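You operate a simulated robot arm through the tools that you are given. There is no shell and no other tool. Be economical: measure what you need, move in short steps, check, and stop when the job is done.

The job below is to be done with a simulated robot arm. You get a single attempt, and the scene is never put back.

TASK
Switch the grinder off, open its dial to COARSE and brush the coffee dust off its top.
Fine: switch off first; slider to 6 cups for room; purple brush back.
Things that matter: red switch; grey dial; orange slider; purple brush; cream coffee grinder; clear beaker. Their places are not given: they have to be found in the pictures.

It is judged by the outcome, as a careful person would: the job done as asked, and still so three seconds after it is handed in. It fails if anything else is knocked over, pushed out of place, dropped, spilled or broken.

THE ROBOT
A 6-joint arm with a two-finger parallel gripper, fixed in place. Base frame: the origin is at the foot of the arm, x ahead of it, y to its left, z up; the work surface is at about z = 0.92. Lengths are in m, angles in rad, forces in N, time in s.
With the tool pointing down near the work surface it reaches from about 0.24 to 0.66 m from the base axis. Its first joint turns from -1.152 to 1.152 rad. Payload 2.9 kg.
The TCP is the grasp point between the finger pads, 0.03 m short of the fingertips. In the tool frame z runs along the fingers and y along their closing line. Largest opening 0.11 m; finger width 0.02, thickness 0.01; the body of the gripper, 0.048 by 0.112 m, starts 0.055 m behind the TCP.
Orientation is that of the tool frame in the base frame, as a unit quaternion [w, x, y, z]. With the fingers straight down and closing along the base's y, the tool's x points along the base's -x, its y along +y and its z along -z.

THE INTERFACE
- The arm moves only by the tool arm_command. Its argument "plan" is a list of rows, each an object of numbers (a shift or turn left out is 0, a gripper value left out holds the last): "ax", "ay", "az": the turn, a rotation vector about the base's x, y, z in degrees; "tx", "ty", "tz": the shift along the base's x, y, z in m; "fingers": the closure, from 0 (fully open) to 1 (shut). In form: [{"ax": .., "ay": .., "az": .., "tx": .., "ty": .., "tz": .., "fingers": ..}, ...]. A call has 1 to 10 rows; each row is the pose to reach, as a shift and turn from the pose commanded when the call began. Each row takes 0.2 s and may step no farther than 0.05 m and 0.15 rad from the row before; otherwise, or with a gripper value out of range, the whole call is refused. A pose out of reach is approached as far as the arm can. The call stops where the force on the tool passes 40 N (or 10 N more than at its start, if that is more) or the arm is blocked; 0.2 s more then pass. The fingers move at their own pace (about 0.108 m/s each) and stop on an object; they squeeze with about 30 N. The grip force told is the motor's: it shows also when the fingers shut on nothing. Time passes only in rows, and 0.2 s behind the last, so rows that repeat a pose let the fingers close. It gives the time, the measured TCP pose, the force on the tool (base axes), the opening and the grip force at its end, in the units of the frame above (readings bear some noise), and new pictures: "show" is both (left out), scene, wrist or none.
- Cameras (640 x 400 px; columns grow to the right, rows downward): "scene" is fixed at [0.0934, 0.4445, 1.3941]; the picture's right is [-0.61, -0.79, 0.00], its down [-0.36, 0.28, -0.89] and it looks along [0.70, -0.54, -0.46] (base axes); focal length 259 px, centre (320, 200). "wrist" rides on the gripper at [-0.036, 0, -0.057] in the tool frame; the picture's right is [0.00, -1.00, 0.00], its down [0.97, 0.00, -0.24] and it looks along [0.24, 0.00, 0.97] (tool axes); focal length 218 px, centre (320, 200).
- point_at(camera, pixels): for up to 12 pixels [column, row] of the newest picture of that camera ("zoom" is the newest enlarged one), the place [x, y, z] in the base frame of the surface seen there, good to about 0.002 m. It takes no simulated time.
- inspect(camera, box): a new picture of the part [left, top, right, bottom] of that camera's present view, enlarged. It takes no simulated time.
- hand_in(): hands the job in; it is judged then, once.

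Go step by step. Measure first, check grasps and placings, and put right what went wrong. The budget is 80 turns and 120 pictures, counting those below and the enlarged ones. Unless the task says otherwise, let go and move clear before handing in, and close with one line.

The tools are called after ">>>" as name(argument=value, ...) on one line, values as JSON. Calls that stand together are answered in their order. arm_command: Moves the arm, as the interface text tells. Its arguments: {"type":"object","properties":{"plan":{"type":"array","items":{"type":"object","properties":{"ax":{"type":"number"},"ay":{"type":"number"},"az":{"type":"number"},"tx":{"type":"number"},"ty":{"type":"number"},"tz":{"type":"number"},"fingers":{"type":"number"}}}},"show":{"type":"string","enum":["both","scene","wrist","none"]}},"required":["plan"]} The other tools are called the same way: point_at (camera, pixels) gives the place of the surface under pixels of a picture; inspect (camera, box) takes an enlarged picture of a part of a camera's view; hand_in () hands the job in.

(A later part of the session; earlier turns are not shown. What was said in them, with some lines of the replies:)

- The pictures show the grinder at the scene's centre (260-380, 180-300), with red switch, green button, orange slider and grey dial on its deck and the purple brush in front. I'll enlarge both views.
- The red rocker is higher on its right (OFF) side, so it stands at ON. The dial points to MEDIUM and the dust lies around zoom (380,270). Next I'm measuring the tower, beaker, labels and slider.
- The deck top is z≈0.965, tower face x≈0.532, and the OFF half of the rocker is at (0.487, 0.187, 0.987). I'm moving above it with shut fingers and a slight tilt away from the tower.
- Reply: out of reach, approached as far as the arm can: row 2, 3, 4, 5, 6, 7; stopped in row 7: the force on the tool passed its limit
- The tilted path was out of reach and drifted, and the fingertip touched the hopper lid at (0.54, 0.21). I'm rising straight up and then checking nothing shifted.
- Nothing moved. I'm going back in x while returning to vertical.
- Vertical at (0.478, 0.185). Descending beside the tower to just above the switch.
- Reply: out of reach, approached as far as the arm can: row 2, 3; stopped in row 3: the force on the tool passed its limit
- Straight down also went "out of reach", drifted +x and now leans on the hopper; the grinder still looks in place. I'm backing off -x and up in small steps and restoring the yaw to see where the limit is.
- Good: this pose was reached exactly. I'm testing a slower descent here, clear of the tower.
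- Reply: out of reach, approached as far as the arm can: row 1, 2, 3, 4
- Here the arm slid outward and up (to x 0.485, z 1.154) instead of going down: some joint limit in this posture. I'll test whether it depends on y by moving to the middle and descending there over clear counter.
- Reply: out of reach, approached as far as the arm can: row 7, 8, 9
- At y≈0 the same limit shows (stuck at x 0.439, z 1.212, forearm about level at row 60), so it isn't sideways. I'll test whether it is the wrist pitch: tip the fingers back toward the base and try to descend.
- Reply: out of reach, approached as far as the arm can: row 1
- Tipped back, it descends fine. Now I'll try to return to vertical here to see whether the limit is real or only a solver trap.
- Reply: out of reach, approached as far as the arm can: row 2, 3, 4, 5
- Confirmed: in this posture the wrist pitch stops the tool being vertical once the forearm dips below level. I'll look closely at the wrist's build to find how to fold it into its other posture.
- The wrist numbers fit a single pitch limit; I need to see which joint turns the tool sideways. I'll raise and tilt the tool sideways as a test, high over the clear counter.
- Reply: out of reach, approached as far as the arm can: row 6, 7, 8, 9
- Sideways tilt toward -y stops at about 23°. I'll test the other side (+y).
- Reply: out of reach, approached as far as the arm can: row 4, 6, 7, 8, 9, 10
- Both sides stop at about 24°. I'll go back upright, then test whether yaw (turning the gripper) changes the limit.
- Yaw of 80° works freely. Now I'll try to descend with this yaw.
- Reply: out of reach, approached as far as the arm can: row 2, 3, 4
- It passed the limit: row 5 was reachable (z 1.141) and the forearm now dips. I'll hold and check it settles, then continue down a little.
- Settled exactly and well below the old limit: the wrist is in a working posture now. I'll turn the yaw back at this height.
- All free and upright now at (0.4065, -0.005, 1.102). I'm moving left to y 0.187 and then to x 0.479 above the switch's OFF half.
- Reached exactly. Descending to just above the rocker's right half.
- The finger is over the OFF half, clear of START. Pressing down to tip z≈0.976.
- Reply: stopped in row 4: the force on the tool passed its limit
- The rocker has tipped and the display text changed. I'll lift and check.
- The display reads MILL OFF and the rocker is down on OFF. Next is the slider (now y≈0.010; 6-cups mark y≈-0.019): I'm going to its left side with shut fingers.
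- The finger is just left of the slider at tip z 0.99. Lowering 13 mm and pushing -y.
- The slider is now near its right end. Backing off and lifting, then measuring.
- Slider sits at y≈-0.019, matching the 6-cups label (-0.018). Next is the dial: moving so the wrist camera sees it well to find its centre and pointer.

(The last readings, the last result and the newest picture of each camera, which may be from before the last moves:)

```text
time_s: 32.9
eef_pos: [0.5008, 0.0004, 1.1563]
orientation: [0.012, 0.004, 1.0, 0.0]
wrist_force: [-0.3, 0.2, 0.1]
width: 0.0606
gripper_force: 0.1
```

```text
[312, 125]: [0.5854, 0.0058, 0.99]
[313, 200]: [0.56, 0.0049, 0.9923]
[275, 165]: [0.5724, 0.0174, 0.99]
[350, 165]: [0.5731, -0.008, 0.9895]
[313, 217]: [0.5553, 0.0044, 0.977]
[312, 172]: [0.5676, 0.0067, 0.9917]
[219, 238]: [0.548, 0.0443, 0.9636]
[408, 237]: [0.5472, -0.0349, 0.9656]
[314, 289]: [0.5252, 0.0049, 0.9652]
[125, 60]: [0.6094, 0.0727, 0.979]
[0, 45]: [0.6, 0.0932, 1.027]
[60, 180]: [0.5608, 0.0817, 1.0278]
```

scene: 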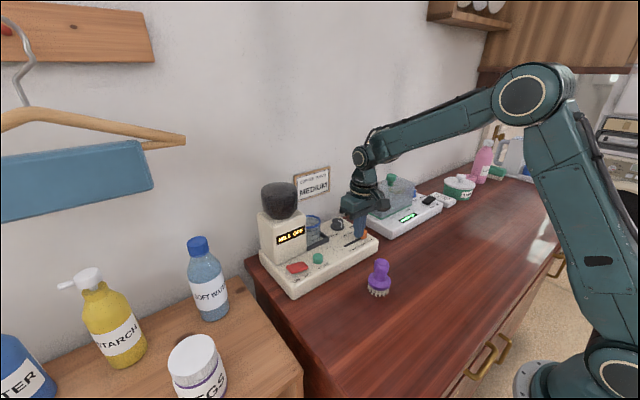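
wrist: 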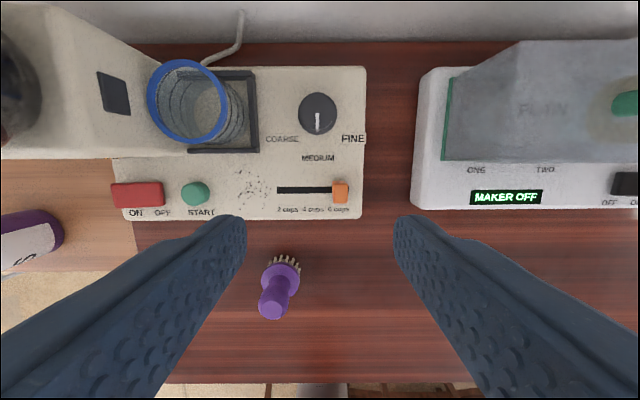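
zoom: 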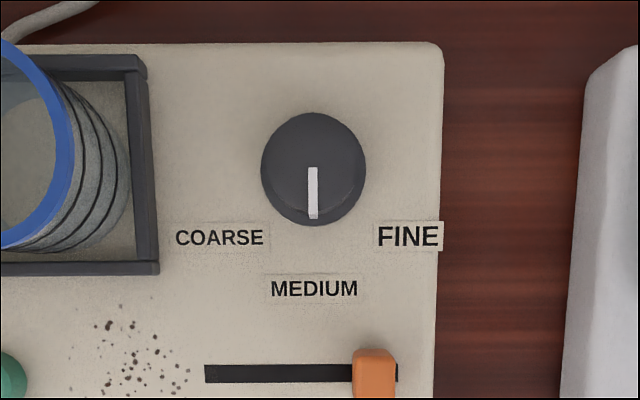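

Dial centre ≈(0.571, 0.005), top z 0.992; COARSE lies 60° clockwise of MEDIUM. I'm moving above it with the gripper pre-turned +30° so I can turn -60° comfortably.

>>> arm_command(plan=[{"tx": 0.03, "ty": 0.0045, "az": 7.5}, {"tx": 0.06, "ty": 0.0045, "az": 15}, {"tx": 0.07, "ty": 0.0045, "az": 22.5}, {"tx": 0.07, "ty": 0.0045, "az": 30}, {"tx": 0.07, "ty": 0.0045, "az": 30, "tz": -0.04}, {"tx": 0.07, "ty": 0.0045, "az": 30, "tz": -0.08}, {"tx": 0.07, "ty": 0.0045, "az": 30, "tz": -0.115}, {"tx": 0.07, "ty": 0.0045, "az": 30, "tz": -0.115}])

>>> inspect(camera="scene", box=[290, 180, 400, 280])

```text
time_s: 34.7
eef_pos: [0.5708, 0.0035, 1.0413]
orientation: [0.012, -0.255, 0.967, 0.003]
wrist_force: [0.1, -0.3, -0.4]
width: 0.0602
gripper_force: 0.0
out of reach, approached as far as the arm can: row 4
```

scene: 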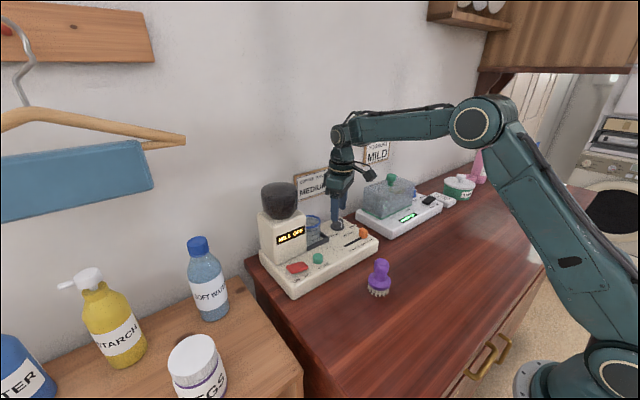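
wrist: 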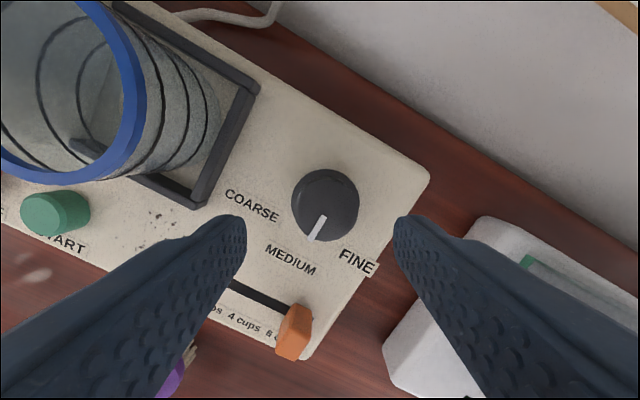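

```text
4.00 times, centred on (345, 230) of scene
```

zoom: 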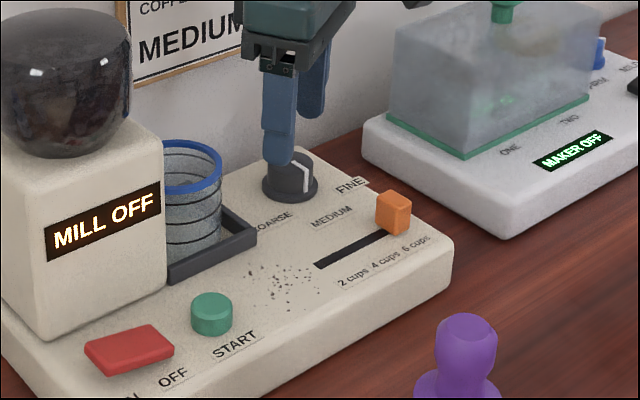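

Aligned over the dial with fingers either side (columns 240 and 400). Lowering 35 mm and closing.

>>> arm_command(plan=[{"tz": -0.018, "ty": 0.001}, {"tz": -0.035, "ty": 0.001}, {"tz": -0.035, "ty": 0.001}, {"tz": -0.035, "ty": 0.001, "fingers": 1}, {"tz": -0.035, "ty": 0.001}, {"tz": -0.035, "ty": 0.001}])

```text
time_s: 36.1
eef_pos: [0.572, 0.0009, 1.0055]
orientation: [0.014, -0.252, 0.968, 0.003]
wrist_force: [14.2, -30.3, -7.0]
width: 0.0333
gripper_force: 45.2
```

scene: 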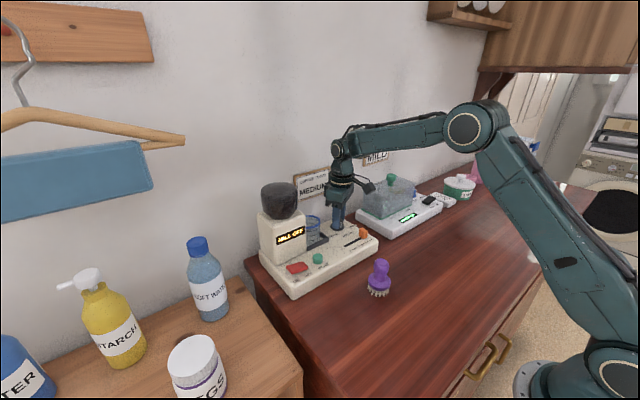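
wrist: 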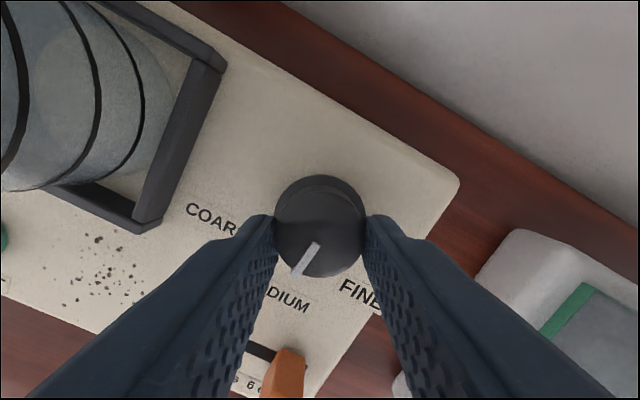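

Gripped (width 0.033) but with ~33 N side force from slight off-centre. I'll shift the command to where the fingers actually settled to relieve it.

>>> arm_command(plan=[{"tx": 0.001, "ty": -0.002}, {"tx": 0.0018, "ty": -0.0036}, {"tx": 0.0018, "ty": -0.0036}])

>>> inspect(camera="scene", box=[260, 180, 400, 300])

```text
time_s: 36.9
eef_pos: [0.5722, 0.0009, 1.0052]
orientation: [0.012, -0.255, 0.967, 0.004]
wrist_force: [3.8, -19.7, -6.3]
width: 0.0331
gripper_force: 44.9
```

scene: 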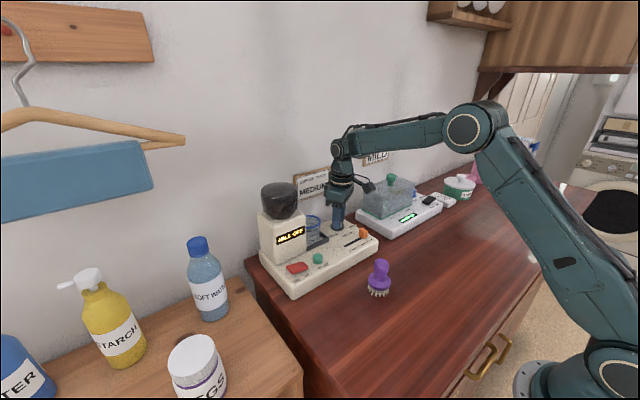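
wrist: 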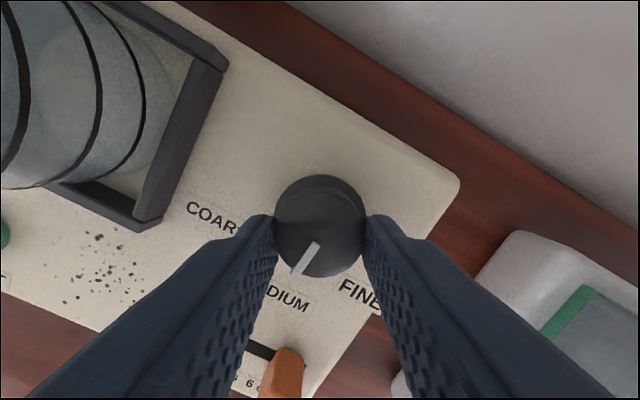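

```text
3.33 times, centred on (330, 240) of scene
```

zoom: 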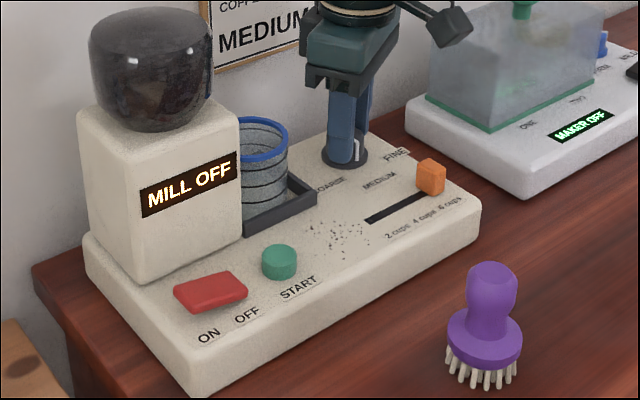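

Force dropped to 20 N; one more small shift.

>>> arm_command(plan=[{"ty": -0.002}, {"tx": 0.0006, "ty": -0.004}, {"tx": 0.0006, "ty": -0.004}], show="none")

```text
time_s: 37.7
eef_pos: [0.5728, 0.0022, 1.0063]
orientation: [0.01, -0.259, 0.966, 0.004]
wrist_force: [-5.2, 7.6, -7.4]
width: 0.0332
gripper_force: 45.1
```

Nearly balanced now. Turning -60° (clockwise from above) toward COARSE.

>>> arm_command(plan=[{"ty": 0.001, "az": -7.5}, {"ty": 0.001, "az": -15}, {"ty": 0.001, "az": -22.5}, {"ty": 0.001, "az": -30}, {"ty": 0.001, "az": -37.5}, {"ty": 0.001, "az": -45}, {"ty": 0.001, "az": -52.5}, {"ty": 0.001, "az": -60}, {"ty": 0.001, "az": -60}])

```text
time_s: 39.7
eef_pos: [0.5723, 0.0041, 1.0064]
orientation: [0.012, 0.257, 0.966, -0.001]
wrist_force: [-4.7, 31.3, -13.2]
width: 0.0335
gripper_force: 45.1
```

scene: 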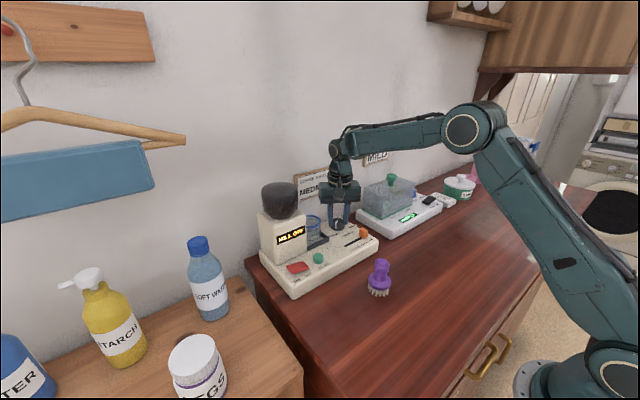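
wrist: 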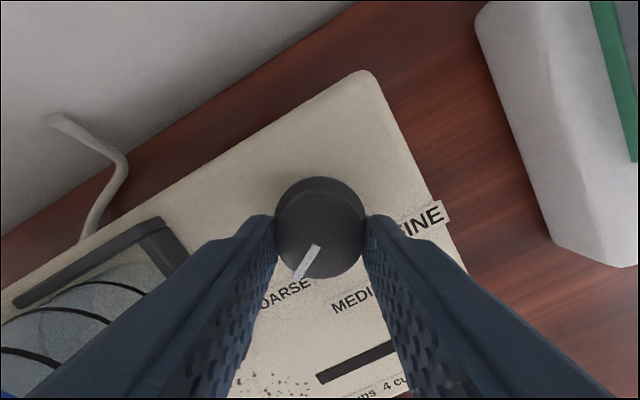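

The dial turned with the gripper without slip and points at COARSE. Releasing and lifting to check.

>>> arm_command(plan=[{"ty": 0.003}, {"ty": 0.003, "fingers": 0.45}, {"ty": 0.003}, {"ty": 0.003}, {"ty": 0.003, "tz": 0.04}, {"ty": 0.003, "tz": 0.08}, {"ty": 0.003, "tz": 0.12, "tx": -0.02}, {"ty": 0.003, "tz": 0.14, "tx": -0.06}, {"ty": 0.003, "tz": 0.14, "tx": -0.06}])

>>> inspect(camera="scene", box=[260, 180, 400, 300])

>>> inspect(camera="wrist", box=[200, 50, 440, 200])

```text
time_s: 41.7
eef_pos: [0.5133, 0.0042, 1.1463]
orientation: [0.011, 0.262, 0.965, -0.003]
wrist_force: [-0.9, -0.7, 0.3]
width: 0.0605
gripper_force: 0.0
```

scene: 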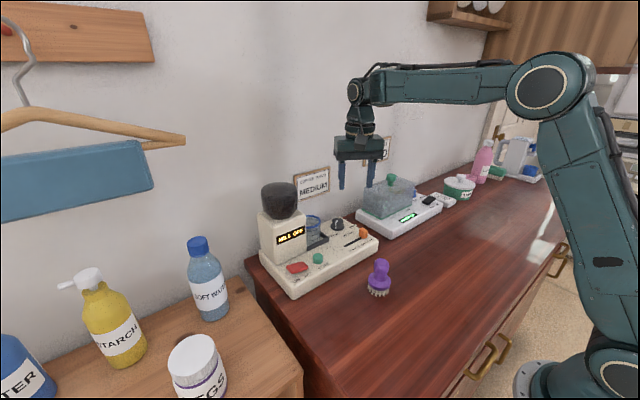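
wrist: 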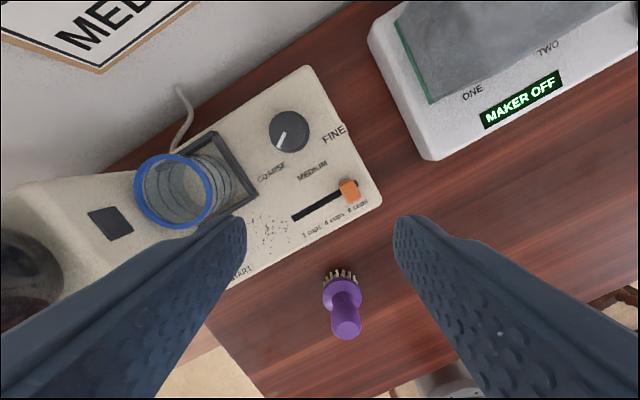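

```text
3.33 times, centred on (330, 240) of scene
```

zoom: 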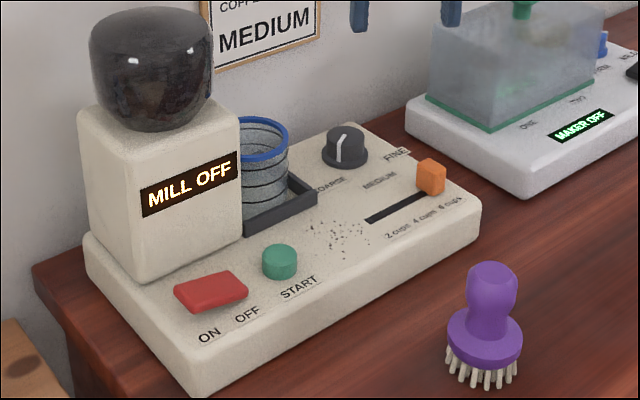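

```text
2.67 times, centred on (320, 125) of wrist
```

zoom: 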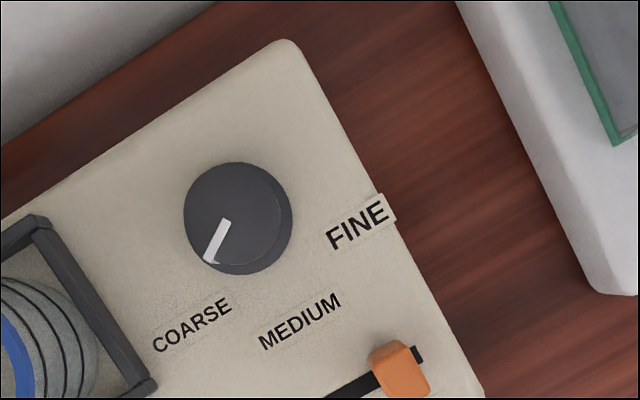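

The pointer now aims at COARSE and the slider is unmoved. I'm measuring the pointer against the labels, plus the brush.

>>> point_at(camera="zoom", pixels=[[227, 224], [211, 257], [196, 215], [240, 168], [270, 190], [193, 325], [300, 322], [358, 225], [400, 360]])

>>> inspect(camera="wrist", box=[260, 230, 420, 360])

>>> point_at(camera="scene", pixels=[[380, 262], [373, 265], [386, 266], [380, 275], [380, 283], [368, 285], [391, 286], [379, 288], [378, 296]])

```text
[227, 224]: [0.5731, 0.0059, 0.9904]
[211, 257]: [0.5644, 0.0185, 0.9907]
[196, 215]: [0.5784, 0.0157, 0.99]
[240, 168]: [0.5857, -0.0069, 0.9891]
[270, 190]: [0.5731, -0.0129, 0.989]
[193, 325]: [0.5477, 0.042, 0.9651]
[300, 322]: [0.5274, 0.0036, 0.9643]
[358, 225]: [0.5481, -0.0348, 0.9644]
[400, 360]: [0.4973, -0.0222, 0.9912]
```

```text
3.08 times, centred on (340, 295) of wrist
```

zoom: 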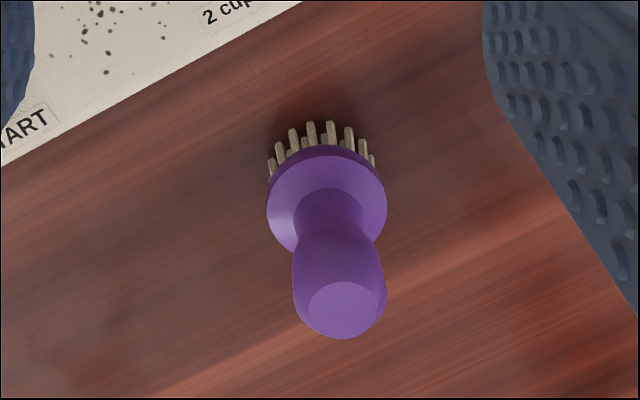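

```text
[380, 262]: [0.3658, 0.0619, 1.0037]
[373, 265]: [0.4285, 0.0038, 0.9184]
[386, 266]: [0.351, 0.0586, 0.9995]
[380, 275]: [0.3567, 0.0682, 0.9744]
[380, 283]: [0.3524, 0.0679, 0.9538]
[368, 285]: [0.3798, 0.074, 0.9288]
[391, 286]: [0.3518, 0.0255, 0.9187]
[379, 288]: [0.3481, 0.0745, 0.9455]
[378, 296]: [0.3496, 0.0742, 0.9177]
```

Pointer direction ≈55-60° toward COARSE: good. Brush handle centre ≈(0.365, 0.058), top z 1.004; I'm moving above it with the gripper turned to close along x (keeps the gripper body clear of the tower when brushing).

>>> arm_command(plan=[{"tx": -0.02, "ty": 0.007, "az": -7.5}, {"tx": -0.04, "ty": 0.014, "az": -15}, {"tx": -0.06, "ty": 0.021, "az": -22.5}, {"tx": -0.08, "ty": 0.028, "az": -30}, {"tx": -0.1, "ty": 0.035, "az": -37.5}, {"tx": -0.12, "ty": 0.042, "az": -45}, {"tx": -0.14, "ty": 0.049, "az": -52.5}, {"tx": -0.148, "ty": 0.054, "az": -60, "tz": -0.03}, {"tx": -0.148, "ty": 0.054, "az": -60, "tz": -0.05}])

```text
time_s: 43.7
eef_pos: [0.3636, 0.0571, 1.0955]
orientation: [0.009, 0.71, 0.704, -0.008]
wrist_force: [-0.7, -0.1, 0.0]
width: 0.0604
gripper_force: 0.1
```

scene: 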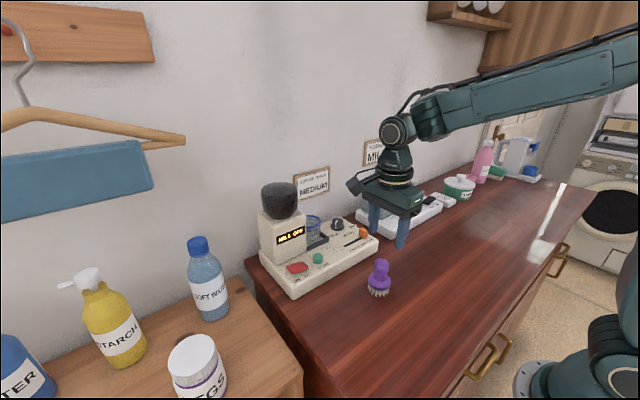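
wrist: 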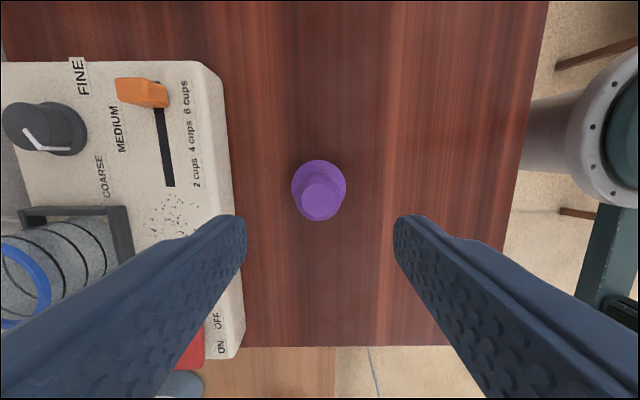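

The brush is centred between the fingers (pixel 320,200). Measuring its handle and disc before descending.

>>> point_at(camera="wrist", pixels=[[304, 203], [320, 203], [336, 203], [320, 217], [320, 190], [318, 165], [296, 185], [343, 185], [319, 195]])

```text
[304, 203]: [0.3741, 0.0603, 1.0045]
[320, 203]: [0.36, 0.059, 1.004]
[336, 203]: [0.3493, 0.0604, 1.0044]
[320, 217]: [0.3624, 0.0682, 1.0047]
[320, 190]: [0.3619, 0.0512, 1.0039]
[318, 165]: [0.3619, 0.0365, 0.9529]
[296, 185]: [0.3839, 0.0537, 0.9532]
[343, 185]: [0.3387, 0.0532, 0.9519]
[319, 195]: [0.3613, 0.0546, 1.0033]
```

Handle centre (0.3615, 0.059), disc top 0.953. Descending to TCP z 0.990 (tips 0.96) and gripping.

>>> arm_command(plan=[{"tx": -0.002, "ty": 0.002, "tz": -0.04}, {"tx": -0.002, "ty": 0.002, "tz": -0.08}, {"tx": -0.002, "ty": 0.002, "tz": -0.1055}, {"tx": -0.002, "ty": 0.002, "tz": -0.1055}, {"tx": -0.002, "ty": 0.002, "tz": -0.1055, "fingers": 1}, {"tx": -0.002, "ty": 0.002, "tz": -0.1055}, {"tx": -0.002, "ty": 0.002, "tz": -0.1055}])

>>> inspect(camera="scene", box=[330, 210, 450, 310])

```text
time_s: 45.3
eef_pos: [0.3625, 0.0572, 0.992]
orientation: [0.009, 0.71, 0.704, -0.009]
wrist_force: [-0.5, -0.1, 0.6]
width: 0.0325
gripper_force: 30.0
```

scene: 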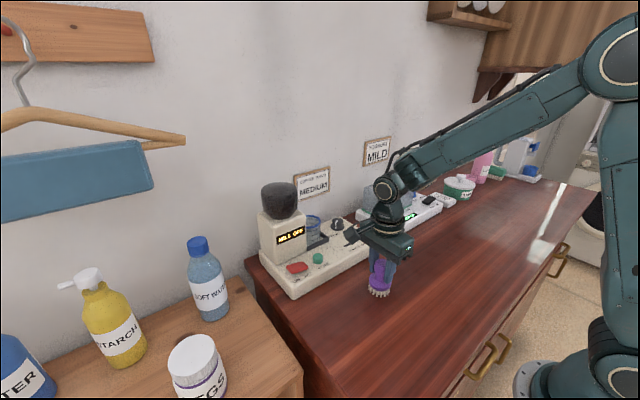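
wrist: 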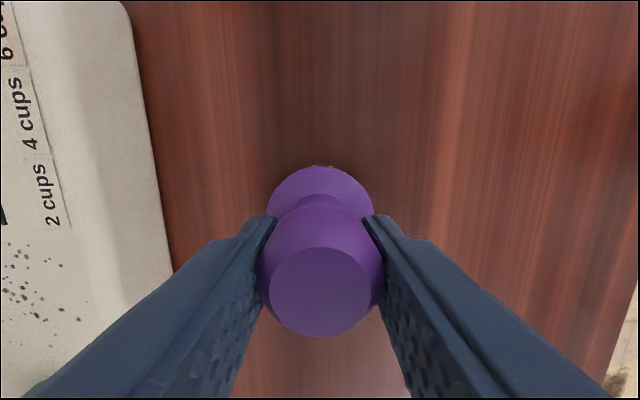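

```text
4.00 times, centred on (390, 260) of scene
```

zoom: 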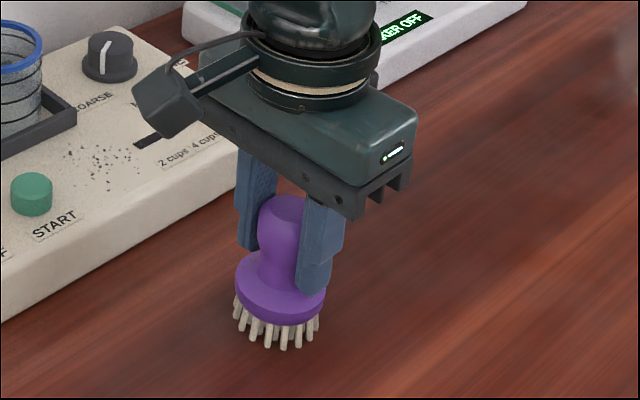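

Brush gripped (width 0.0325); home TCP is (0.3625, 0.057, 0.992). Lifting and moving over the dust, bristle bottom ≈0.074 below the TCP.

>>> arm_command(plan=[{"tz": 0.04}, {"tz": 0.08}, {"tz": 0.085, "tx": 0.045, "ty": 0.01}, {"tz": 0.085, "tx": 0.09, "ty": 0.02}, {"tz": 0.085, "tx": 0.12, "ty": 0.026}, {"tz": 0.085, "tx": 0.136, "ty": 0.026}, {"tz": 0.085, "tx": 0.136, "ty": 0.026}])

>>> inspect(camera="scene", box=[250, 170, 410, 290])

```text
time_s: 46.9
eef_pos: [0.4985, 0.0836, 1.0758]
orientation: [0.008, 0.709, 0.705, -0.009]
wrist_force: [0.0, 0.5, -1.0]
width: 0.0323
gripper_force: 30.4
```

scene: 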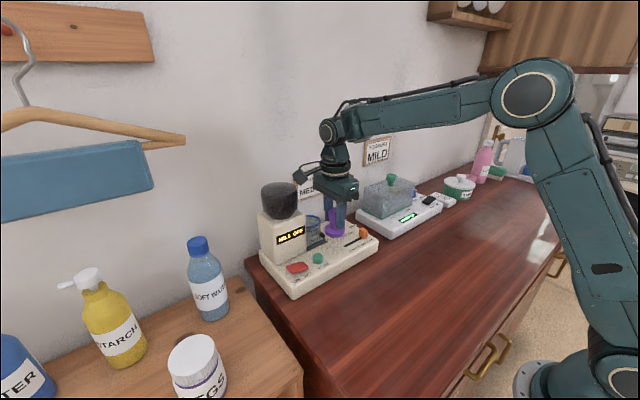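
wrist: 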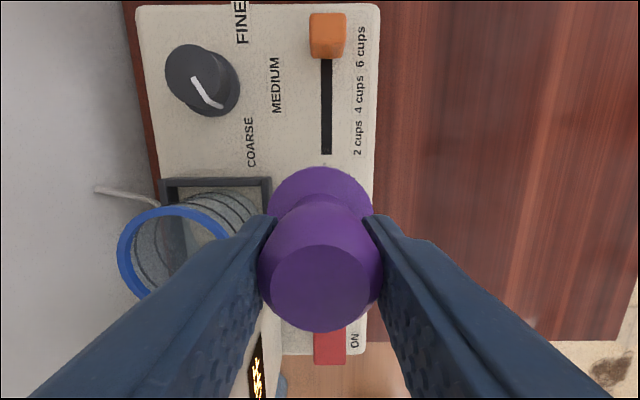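

```text
3.33 times, centred on (330, 230) of scene
```

zoom: 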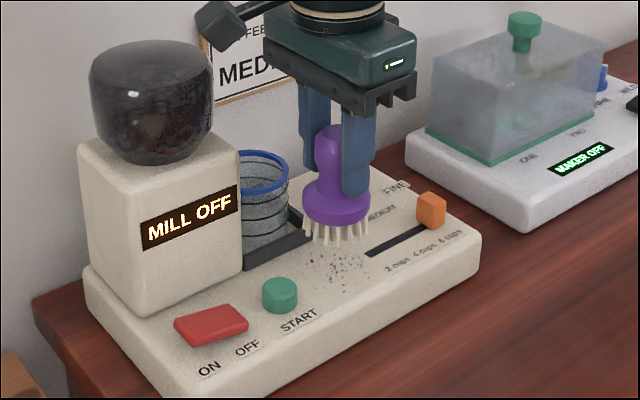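

Brush is above the dust, clear of tray and START. Lowering until the bristles touch.

>>> arm_command(plan=[{"tz": -0.02}, {"tz": -0.033}, {"tz": -0.037}, {"tz": -0.037}], show="scene")

>>> inspect(camera="scene", box=[270, 190, 400, 290])

```text
time_s: 47.9
eef_pos: [0.4978, 0.0835, 1.0381]
orientation: [0.009, 0.709, 0.705, -0.009]
wrist_force: [-0.1, 0.8, -0.7]
width: 0.0325
gripper_force: 30.1
```

scene: 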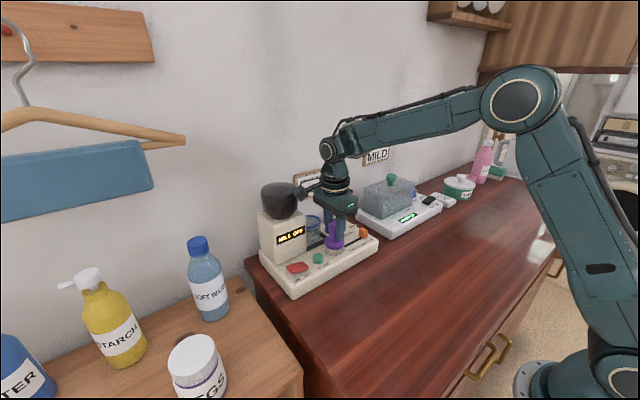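

```text
4.00 times, centred on (335, 240) of scene
```

zoom: 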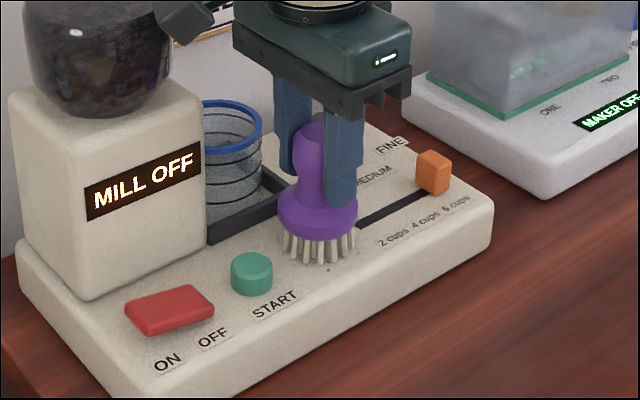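

Bristles sit just at the deck with no force. Lowering 2 mm more and sweeping -x off the front edge.

>>> arm_command(plan=[{"tz": -0.002}, {"tz": -0.002, "tx": -0.015}, {"tz": -0.002, "tx": -0.03}, {"tz": -0.002, "tx": -0.045}, {"tz": -0.002, "tx": -0.06}, {"tz": 0.0, "tx": -0.072}, {"tz": 0.03, "tx": -0.08}, {"tz": 0.035, "tx": -0.08}], show="scene")

>>> inspect(camera="scene", box=[270, 190, 400, 290])

```text
time_s: 49.7
eef_pos: [0.4169, 0.085, 1.0732]
orientation: [0.009, 0.71, 0.705, -0.01]
wrist_force: [0.6, 0.7, -1.1]
width: 0.0325
gripper_force: 30.5
```

scene: 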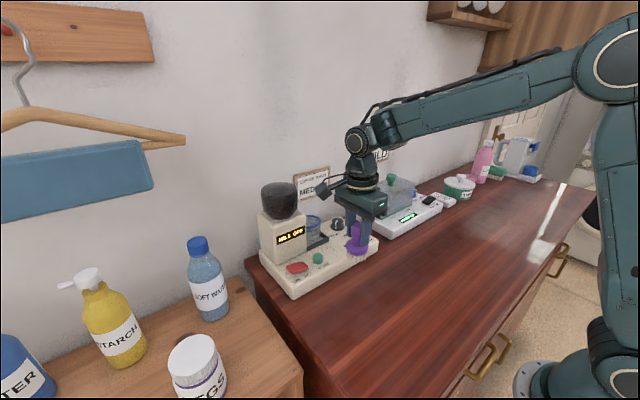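

```text
4.00 times, centred on (335, 240) of scene
```

zoom: 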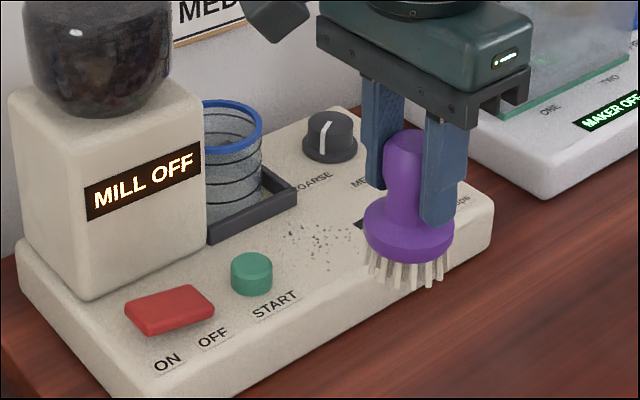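

Specks still seem to be there around zoom (310,235). A closer look to judge the change.

>>> inspect(camera="scene", box=[320, 225, 380, 275])

>>> inspect(camera="wrist", box=[140, 100, 340, 300])

```text
8.00 times, centred on (350, 250) of scene
```

zoom: 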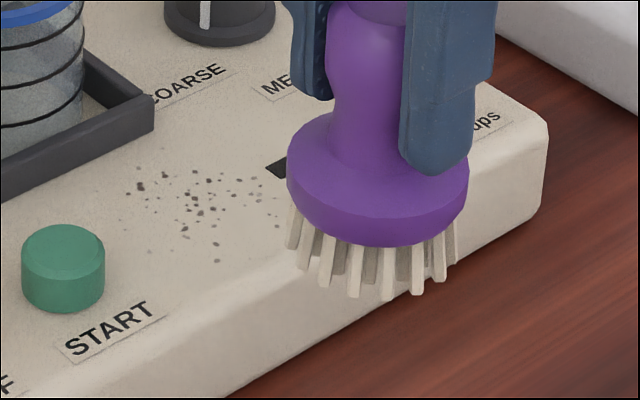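

```text
2.00 times, centred on (240, 200) of wrist
```

zoom: 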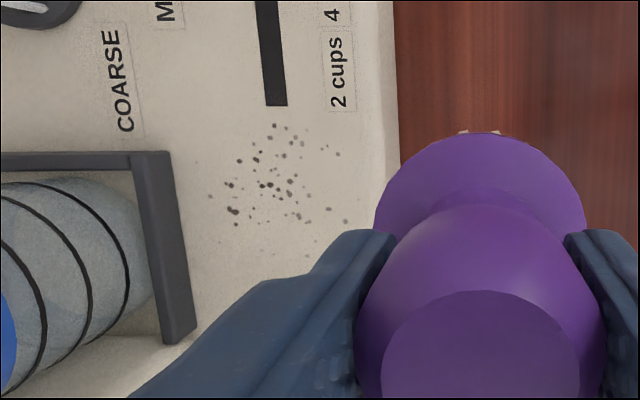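

The specks nearer the front have faded, so strokes do work but more are needed. Next pass, slightly firmer, at y≈0.072.

>>> arm_command(plan=[{"tx": 0.04, "ty": -0.008}, {"tx": 0.085, "ty": -0.012}, {"tx": 0.085, "ty": -0.012, "tz": -0.03}, {"tx": 0.085, "ty": -0.012, "tz": -0.039}, {"tx": 0.07, "ty": -0.012, "tz": -0.039}, {"tx": 0.055, "ty": -0.012, "tz": -0.039}, {"tx": 0.04, "ty": -0.012, "tz": -0.039}, {"tx": 0.025, "ty": -0.012, "tz": -0.039}, {"tx": 0.01, "ty": -0.012, "tz": -0.039}, {"tx": 0.0, "ty": -0.012, "tz": 0.0}], show="none")

>>> arm_command(plan=[{"tx": 0.04, "ty": 0.02}, {"tx": 0.082, "ty": 0.025}, {"tx": 0.082, "ty": 0.025, "tz": -0.03}, {"tx": 0.082, "ty": 0.025, "tz": -0.039}, {"tx": 0.07, "ty": 0.025, "tz": -0.039}, {"tx": 0.055, "ty": 0.025, "tz": -0.039}, {"tx": 0.04, "ty": 0.025, "tz": -0.039}, {"tx": 0.025, "ty": 0.025, "tz": -0.039}, {"tx": 0.01, "ty": 0.025, "tz": -0.039}, {"tx": 0.0, "ty": 0.015, "tz": 0.0}], show="scene")

>>> inspect(camera="scene", box=[310, 215, 390, 280])

>>> inspect(camera="wrist", box=[140, 100, 340, 300])

```text
time_s: 51.9
eef_pos: [0.4172, 0.0726, 1.0739]
orientation: [0.008, 0.71, 0.704, -0.011]
wrist_force: [-0.2, 0.8, -1.3]
width: 0.0322
gripper_force: 29.7
```

```text
time_s: 52.9
eef_pos: [0.5002, 0.0977, 1.0428]
orientation: [0.012, 0.706, 0.708, -0.004]
wrist_force: [-14.4, -7.8, 4.0]
width: 0.0324
gripper_force: 29.9
stopped in row 5: the force on the tool passed its limit (the readings are from after the stop); the commanded pose is now the measured one
```

scene: 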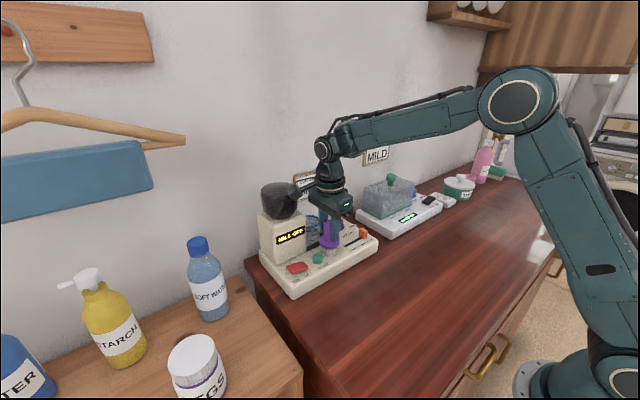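

```text
6.15 times, centred on (350, 248) of scene
```

zoom: 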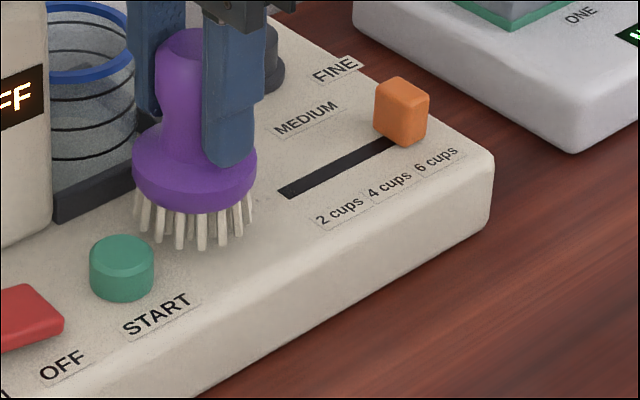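

```text
2.00 times, centred on (240, 200) of wrist
```

zoom: 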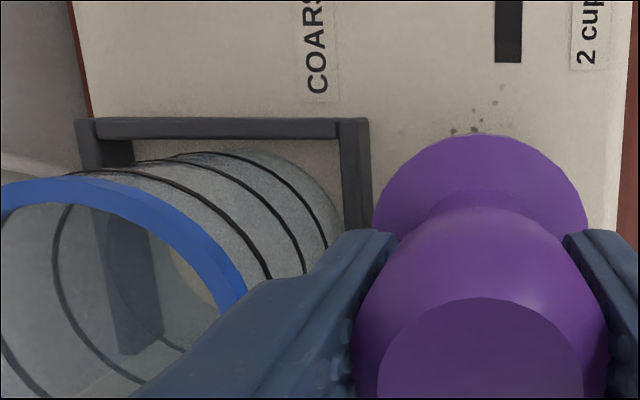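

The boxy part on the wrist touched the hopper (scene ~305,180). I'll back out forward and up, check the grinder, and turn the gripper to yaw 0 so that part faces the base.

>>> arm_command(plan=[{"tx": -0.015, "ty": -0.005, "tz": 0.01}, {"tx": -0.045, "ty": -0.015, "tz": 0.03}, {"tx": -0.08, "ty": -0.02, "tz": 0.045}, {"tx": -0.1, "ty": -0.02, "tz": 0.045}, {"tx": -0.1, "ty": -0.02, "tz": 0.045, "az": 8}, {"tx": -0.1, "ty": -0.02, "tz": 0.045, "az": 16}, {"tx": -0.1, "ty": -0.02, "tz": 0.045, "az": 24}, {"tx": -0.1, "ty": -0.02, "tz": 0.045, "az": 32}, {"tx": -0.1, "ty": -0.02, "tz": 0.045, "az": 40}], show="none")

>>> arm_command(plan=[{"az": 8}, {"az": 16}, {"az": 24}, {"az": 32}, {"az": 40}, {"az": 49.7}, {"az": 49.7}], show="scene")

>>> inspect(camera="scene", box=[250, 170, 390, 300])

```text
time_s: 54.9
eef_pos: [0.4013, 0.078, 1.087]
orientation: [0.012, 0.421, 0.907, 0.001]
wrist_force: [1.0, 0.0, -0.5]
width: 0.0324
gripper_force: 29.8
```

```text
refused: row 6 steps farther than a row can; nothing moved
```

```text
3.08 times, centred on (320, 235) of scene
```

zoom: 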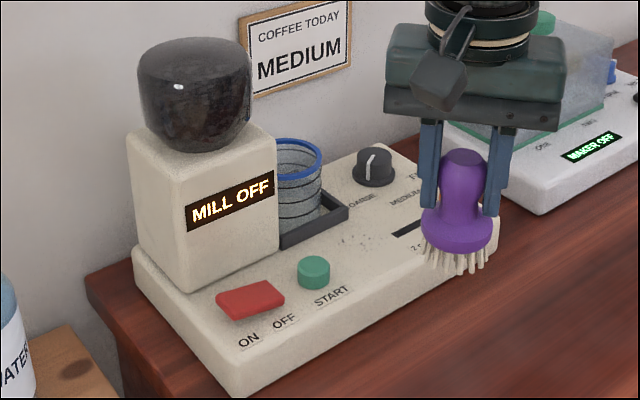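

The grinder hasn't shifted, and most dust is gone: only a few specks remain near zoom (360,235). Finishing the yaw turn.

>>> arm_command(plan=[{"az": 8}, {"az": 16}, {"az": 24}, {"az": 32}, {"az": 40}, {"az": 48}, {"az": 49.7}], show="wrist")

>>> inspect(camera="wrist", box=[150, 20, 400, 180])

```text
time_s: 56.5
eef_pos: [0.4015, 0.0788, 1.0881]
orientation: [0.01, 0.002, 1.0, 0.006]
wrist_force: [-0.6, 0.1, -1.7]
width: 0.0325
gripper_force: 30.1
```

wrist: 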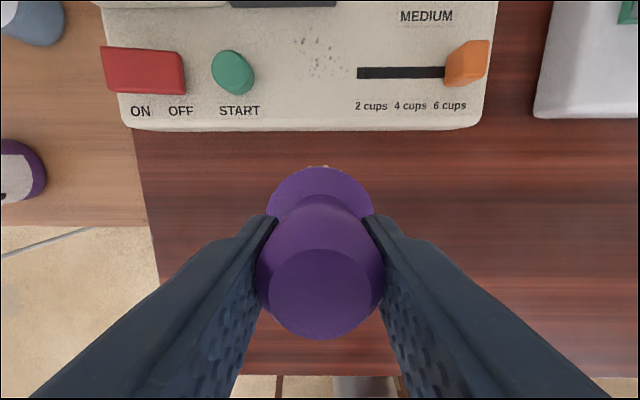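

```text
2.50 times, centred on (275, 100) of wrist
```

zoom: 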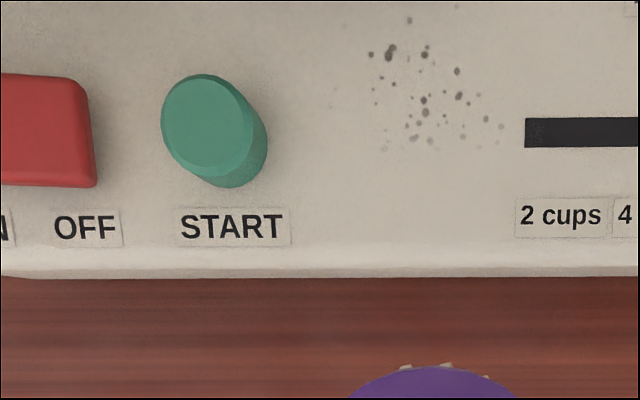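

>>> point_at(camera="zoom", pixels=[[408, 20], [388, 52], [457, 70], [424, 100], [502, 126], [383, 148], [440, 145], [480, 148]])

```text
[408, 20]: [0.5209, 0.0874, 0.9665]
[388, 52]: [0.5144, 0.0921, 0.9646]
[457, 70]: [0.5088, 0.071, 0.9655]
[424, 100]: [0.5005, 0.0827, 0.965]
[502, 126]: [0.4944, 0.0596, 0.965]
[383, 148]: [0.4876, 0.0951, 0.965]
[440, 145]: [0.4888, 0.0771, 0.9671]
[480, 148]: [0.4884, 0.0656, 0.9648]
```

The remaining specks lie at x 0.488-0.521, y 0.06-0.095. I need the tray's front edge before brushing further back.

>>> point_at(camera="wrist", pixels=[[285, 2], [285, 5], [285, 8], [330, 3], [250, 4], [220, 4]])

```text
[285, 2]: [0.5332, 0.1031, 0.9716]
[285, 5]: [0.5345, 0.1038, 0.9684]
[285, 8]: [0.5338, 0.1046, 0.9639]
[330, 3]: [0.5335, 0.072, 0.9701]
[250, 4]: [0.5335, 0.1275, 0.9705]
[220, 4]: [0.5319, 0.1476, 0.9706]
```

Tray front is x 0.5335, so the brush centre may go to 0.507. Stroking at y≈0.084 from there.

>>> arm_command(plan=[{"tx": 0.045, "ty": 0.005}, {"tx": 0.09, "ty": 0.006}, {"tx": 0.106, "ty": 0.006, "tz": -0.03}, {"tx": 0.106, "ty": 0.006, "tz": -0.053}, {"tx": 0.09, "ty": 0.006, "tz": -0.053}, {"tx": 0.075, "ty": 0.006, "tz": -0.053}, {"tx": 0.06, "ty": 0.006, "tz": -0.053}, {"tx": 0.04, "ty": 0.006, "tz": -0.053}, {"tx": 0.02, "ty": 0.006, "tz": -0.05}, {"tx": 0.0, "ty": 0.006, "tz": -0.02}], show="wrist")

>>> inspect(camera="wrist", box=[150, 0, 400, 160])

```text
time_s: 58.7
eef_pos: [0.4016, 0.0847, 1.0674]
orientation: [0.01, 0.002, 1.0, 0.006]
wrist_force: [-0.2, 0.6, -0.6]
width: 0.0323
gripper_force: 30.2
```

wrist: 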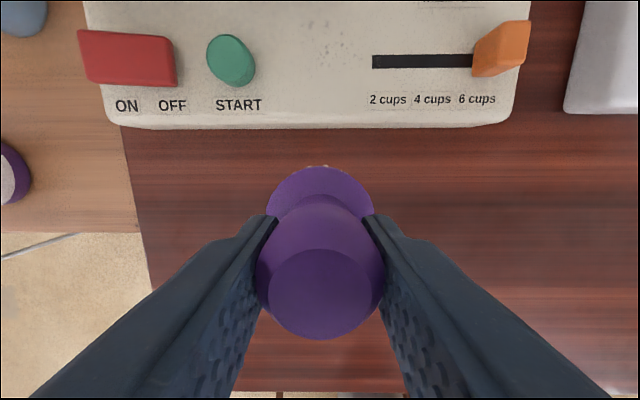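

```text
2.50 times, centred on (275, 80) of wrist
```

zoom: 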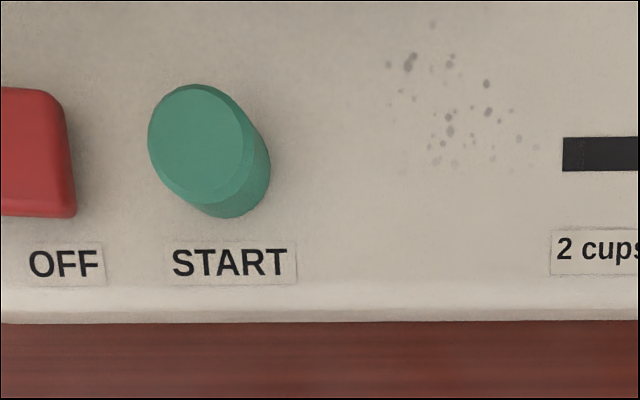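

The dust fades with every stroke. Two more rounds of back-and-forth at y≈0.085 and 0.074.

>>> arm_command(plan=[{"tx": 0.05}, {"tx": 0.095}, {"tx": 0.106, "tz": -0.033}, {"tx": 0.09, "tz": -0.033}, {"tx": 0.07, "tz": -0.033}, {"tx": 0.09, "tz": -0.033}, {"tx": 0.106, "tz": -0.033}, {"tx": 0.085, "tz": -0.033}, {"tx": 0.06, "tz": -0.033}, {"tx": 0.03, "tz": -0.033}], show="none")

>>> arm_command(plan=[{"tx": 0.015, "tz": 0.033, "ty": -0.009}, {"tx": 0.06, "ty": -0.01, "tz": 0.03}, {"tx": 0.076, "ty": -0.01, "tz": 0.0}, {"tx": 0.06, "ty": -0.01}, {"tx": 0.04, "ty": -0.01}, {"tx": 0.06, "ty": -0.01}, {"tx": 0.076, "ty": -0.01}, {"tx": 0.05, "ty": -0.01}, {"tx": 0.02, "ty": -0.01}, {"tx": -0.02, "ty": -0.005, "tz": 0.025}], show="wrist")

>>> inspect(camera="wrist", box=[150, 0, 400, 160])

```text
time_s: 60.9
eef_pos: [0.4328, 0.0831, 1.0358]
orientation: [0.014, 0.004, 1.0, 0.007]
wrist_force: [4.2, -0.7, 12.4]
width: 0.0323
gripper_force: 29.7
```

```text
time_s: 63.1
eef_pos: [0.4098, 0.079, 1.0595]
orientation: [0.009, 0.003, 1.0, 0.004]
wrist_force: [-0.9, 0.4, -0.9]
width: 0.0327
gripper_force: 30.0
```

wrist: 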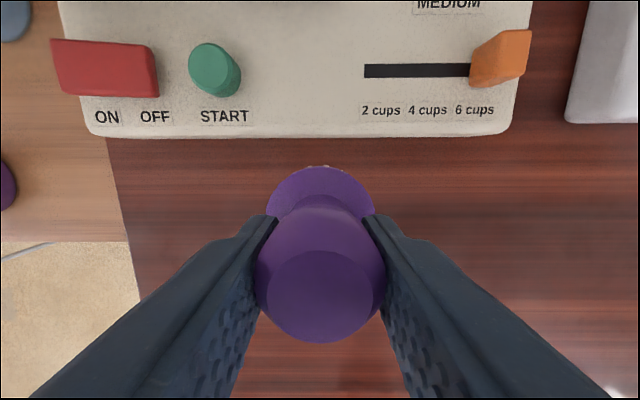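

```text
2.50 times, centred on (275, 80) of wrist
```

zoom: 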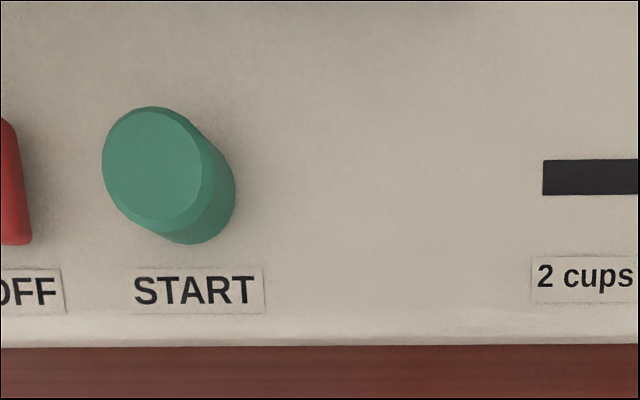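

The top is clean. Returning the brush above its original spot (0.362, 0.058).

>>> arm_command(plan=[{"tx": -0.03, "ty": -0.01}, {"tx": -0.0475, "ty": -0.021}, {"tx": -0.0475, "ty": -0.021, "tz": -0.035}, {"tx": -0.0475, "ty": -0.021, "tz": -0.055}, {"tx": -0.0475, "ty": -0.021, "tz": -0.055}], show="scene")

>>> inspect(camera="scene", box=[250, 180, 430, 310])

```text
time_s: 64.3
eef_pos: [0.3637, 0.0565, 1.0029]
orientation: [0.01, 0.002, 1.0, 0.007]
wrist_force: [0.2, -0.3, -1.1]
width: 0.0323
gripper_force: 30.0
```

scene: 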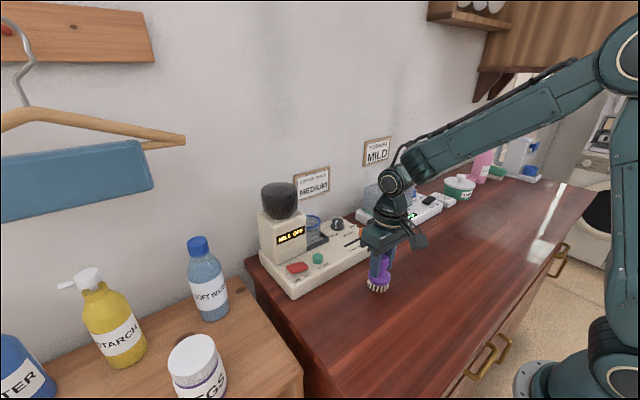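

```text
3.08 times, centred on (340, 245) of scene
```

zoom: 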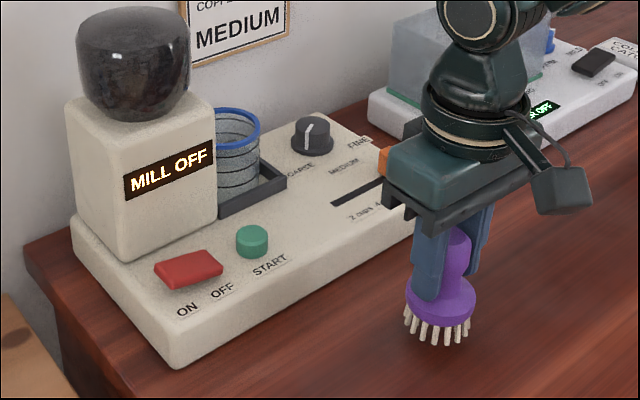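

Brush is upright over its home. Lowering gently to contact.

>>> arm_command(plan=[{"tz": -0.004}, {"tz": -0.008}, {"tz": -0.011}, {"tz": -0.012}, {"tz": -0.012}], show="scene")

>>> inspect(camera="scene", box=[340, 230, 420, 310])

```text
time_s: 65.5
eef_pos: [0.3622, 0.0573, 0.9912]
orientation: [0.011, 0.002, 1.0, 0.005]
wrist_force: [0.2, 0.5, -1.1]
width: 0.0324
gripper_force: 29.9
```

scene: 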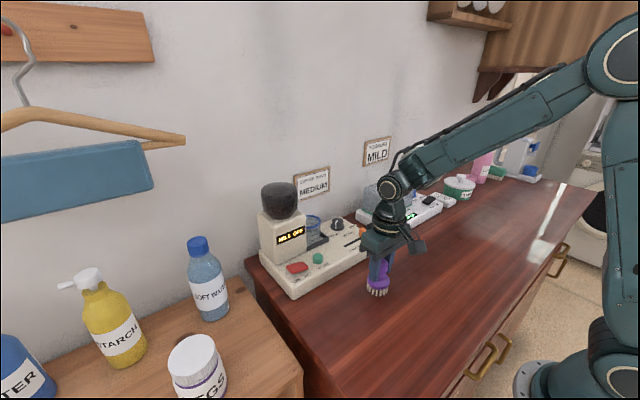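

```text
5.00 times, centred on (380, 270) of scene
```

zoom: 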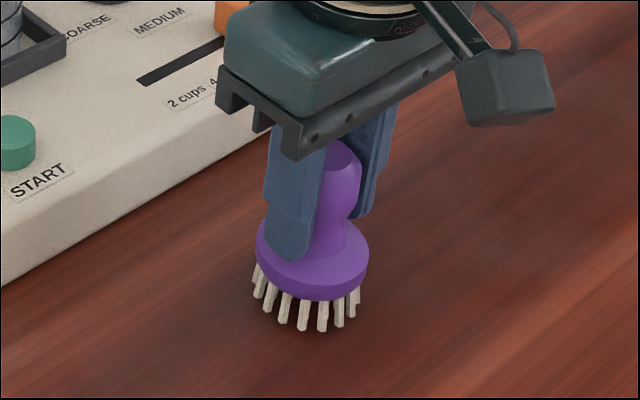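

Force still shows only the brush's weight, so it slid up slightly in the grip. Lowering a few mm more.

>>> arm_command(plan=[{"tz": -0.001}, {"tz": -0.002}, {"tz": -0.003}, {"tz": -0.003}], show="none")

```text
time_s: 66.5
eef_pos: [0.3636, 0.0579, 0.9893]
orientation: [0.011, 0.003, 1.0, 0.006]
wrist_force: [-2.9, 0.7, 7.5]
width: 0.0326
gripper_force: 29.9
```

The upward force of 7.5 N shows it stands on the counter. Releasing.

>>> arm_command(plan=[{"tz": 0.0015}, {"tz": 0.0015, "fingers": 0.45}, {"tz": 0.0015}, {"tz": 0.0015}, {"tz": 0.03}, {"tz": 0.07}, {"tz": 0.11}, {"tz": 0.14}])

>>> inspect(camera="scene", box=[250, 180, 430, 310])

>>> inspect(camera="wrist", box=[120, 0, 520, 250])

```text
time_s: 68.3
eef_pos: [0.3648, 0.0571, 1.1299]
orientation: [0.01, 0.002, 1.0, 0.005]
wrist_force: [0.2, -0.5, 0.2]
width: 0.0604
gripper_force: 0.1
```

scene: 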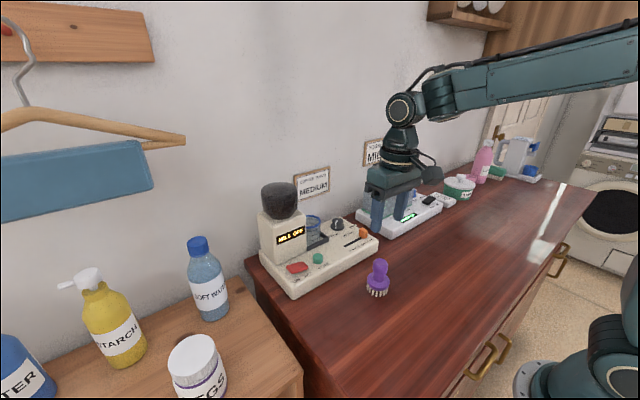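
wrist: 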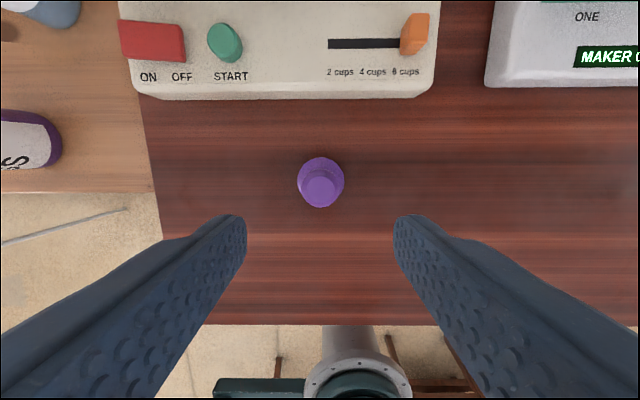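

```text
3.08 times, centred on (340, 245) of scene
```

zoom: 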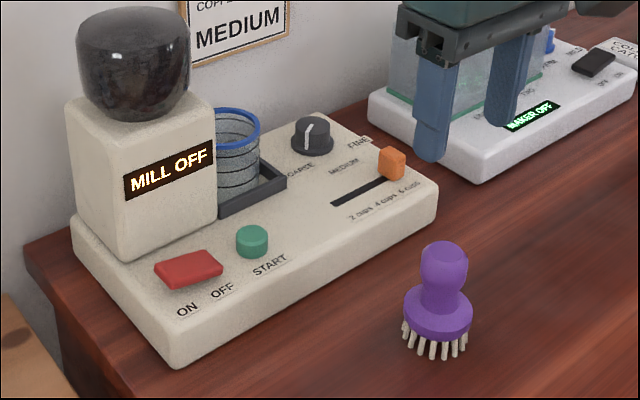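

```text
1.60 times, centred on (320, 125) of wrist
```

zoom: 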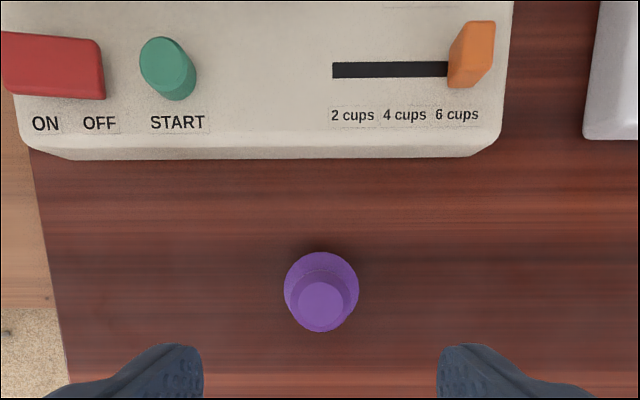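

The display reads MILL OFF, the dial points to COARSE, the slider is at 6 cups and the top is clean. The brush stands at its original spot and the arm is clear, so I'm handing in.

>>> hand_in()

```text
The job is handed in.
```

The grinder is off, its dial is on COARSE, the slider is at 6 cups, the dust is brushed off and the purple brush is back where it stood. The arm touched the hopper three times along the way, but nothing looked moved in the pictures.
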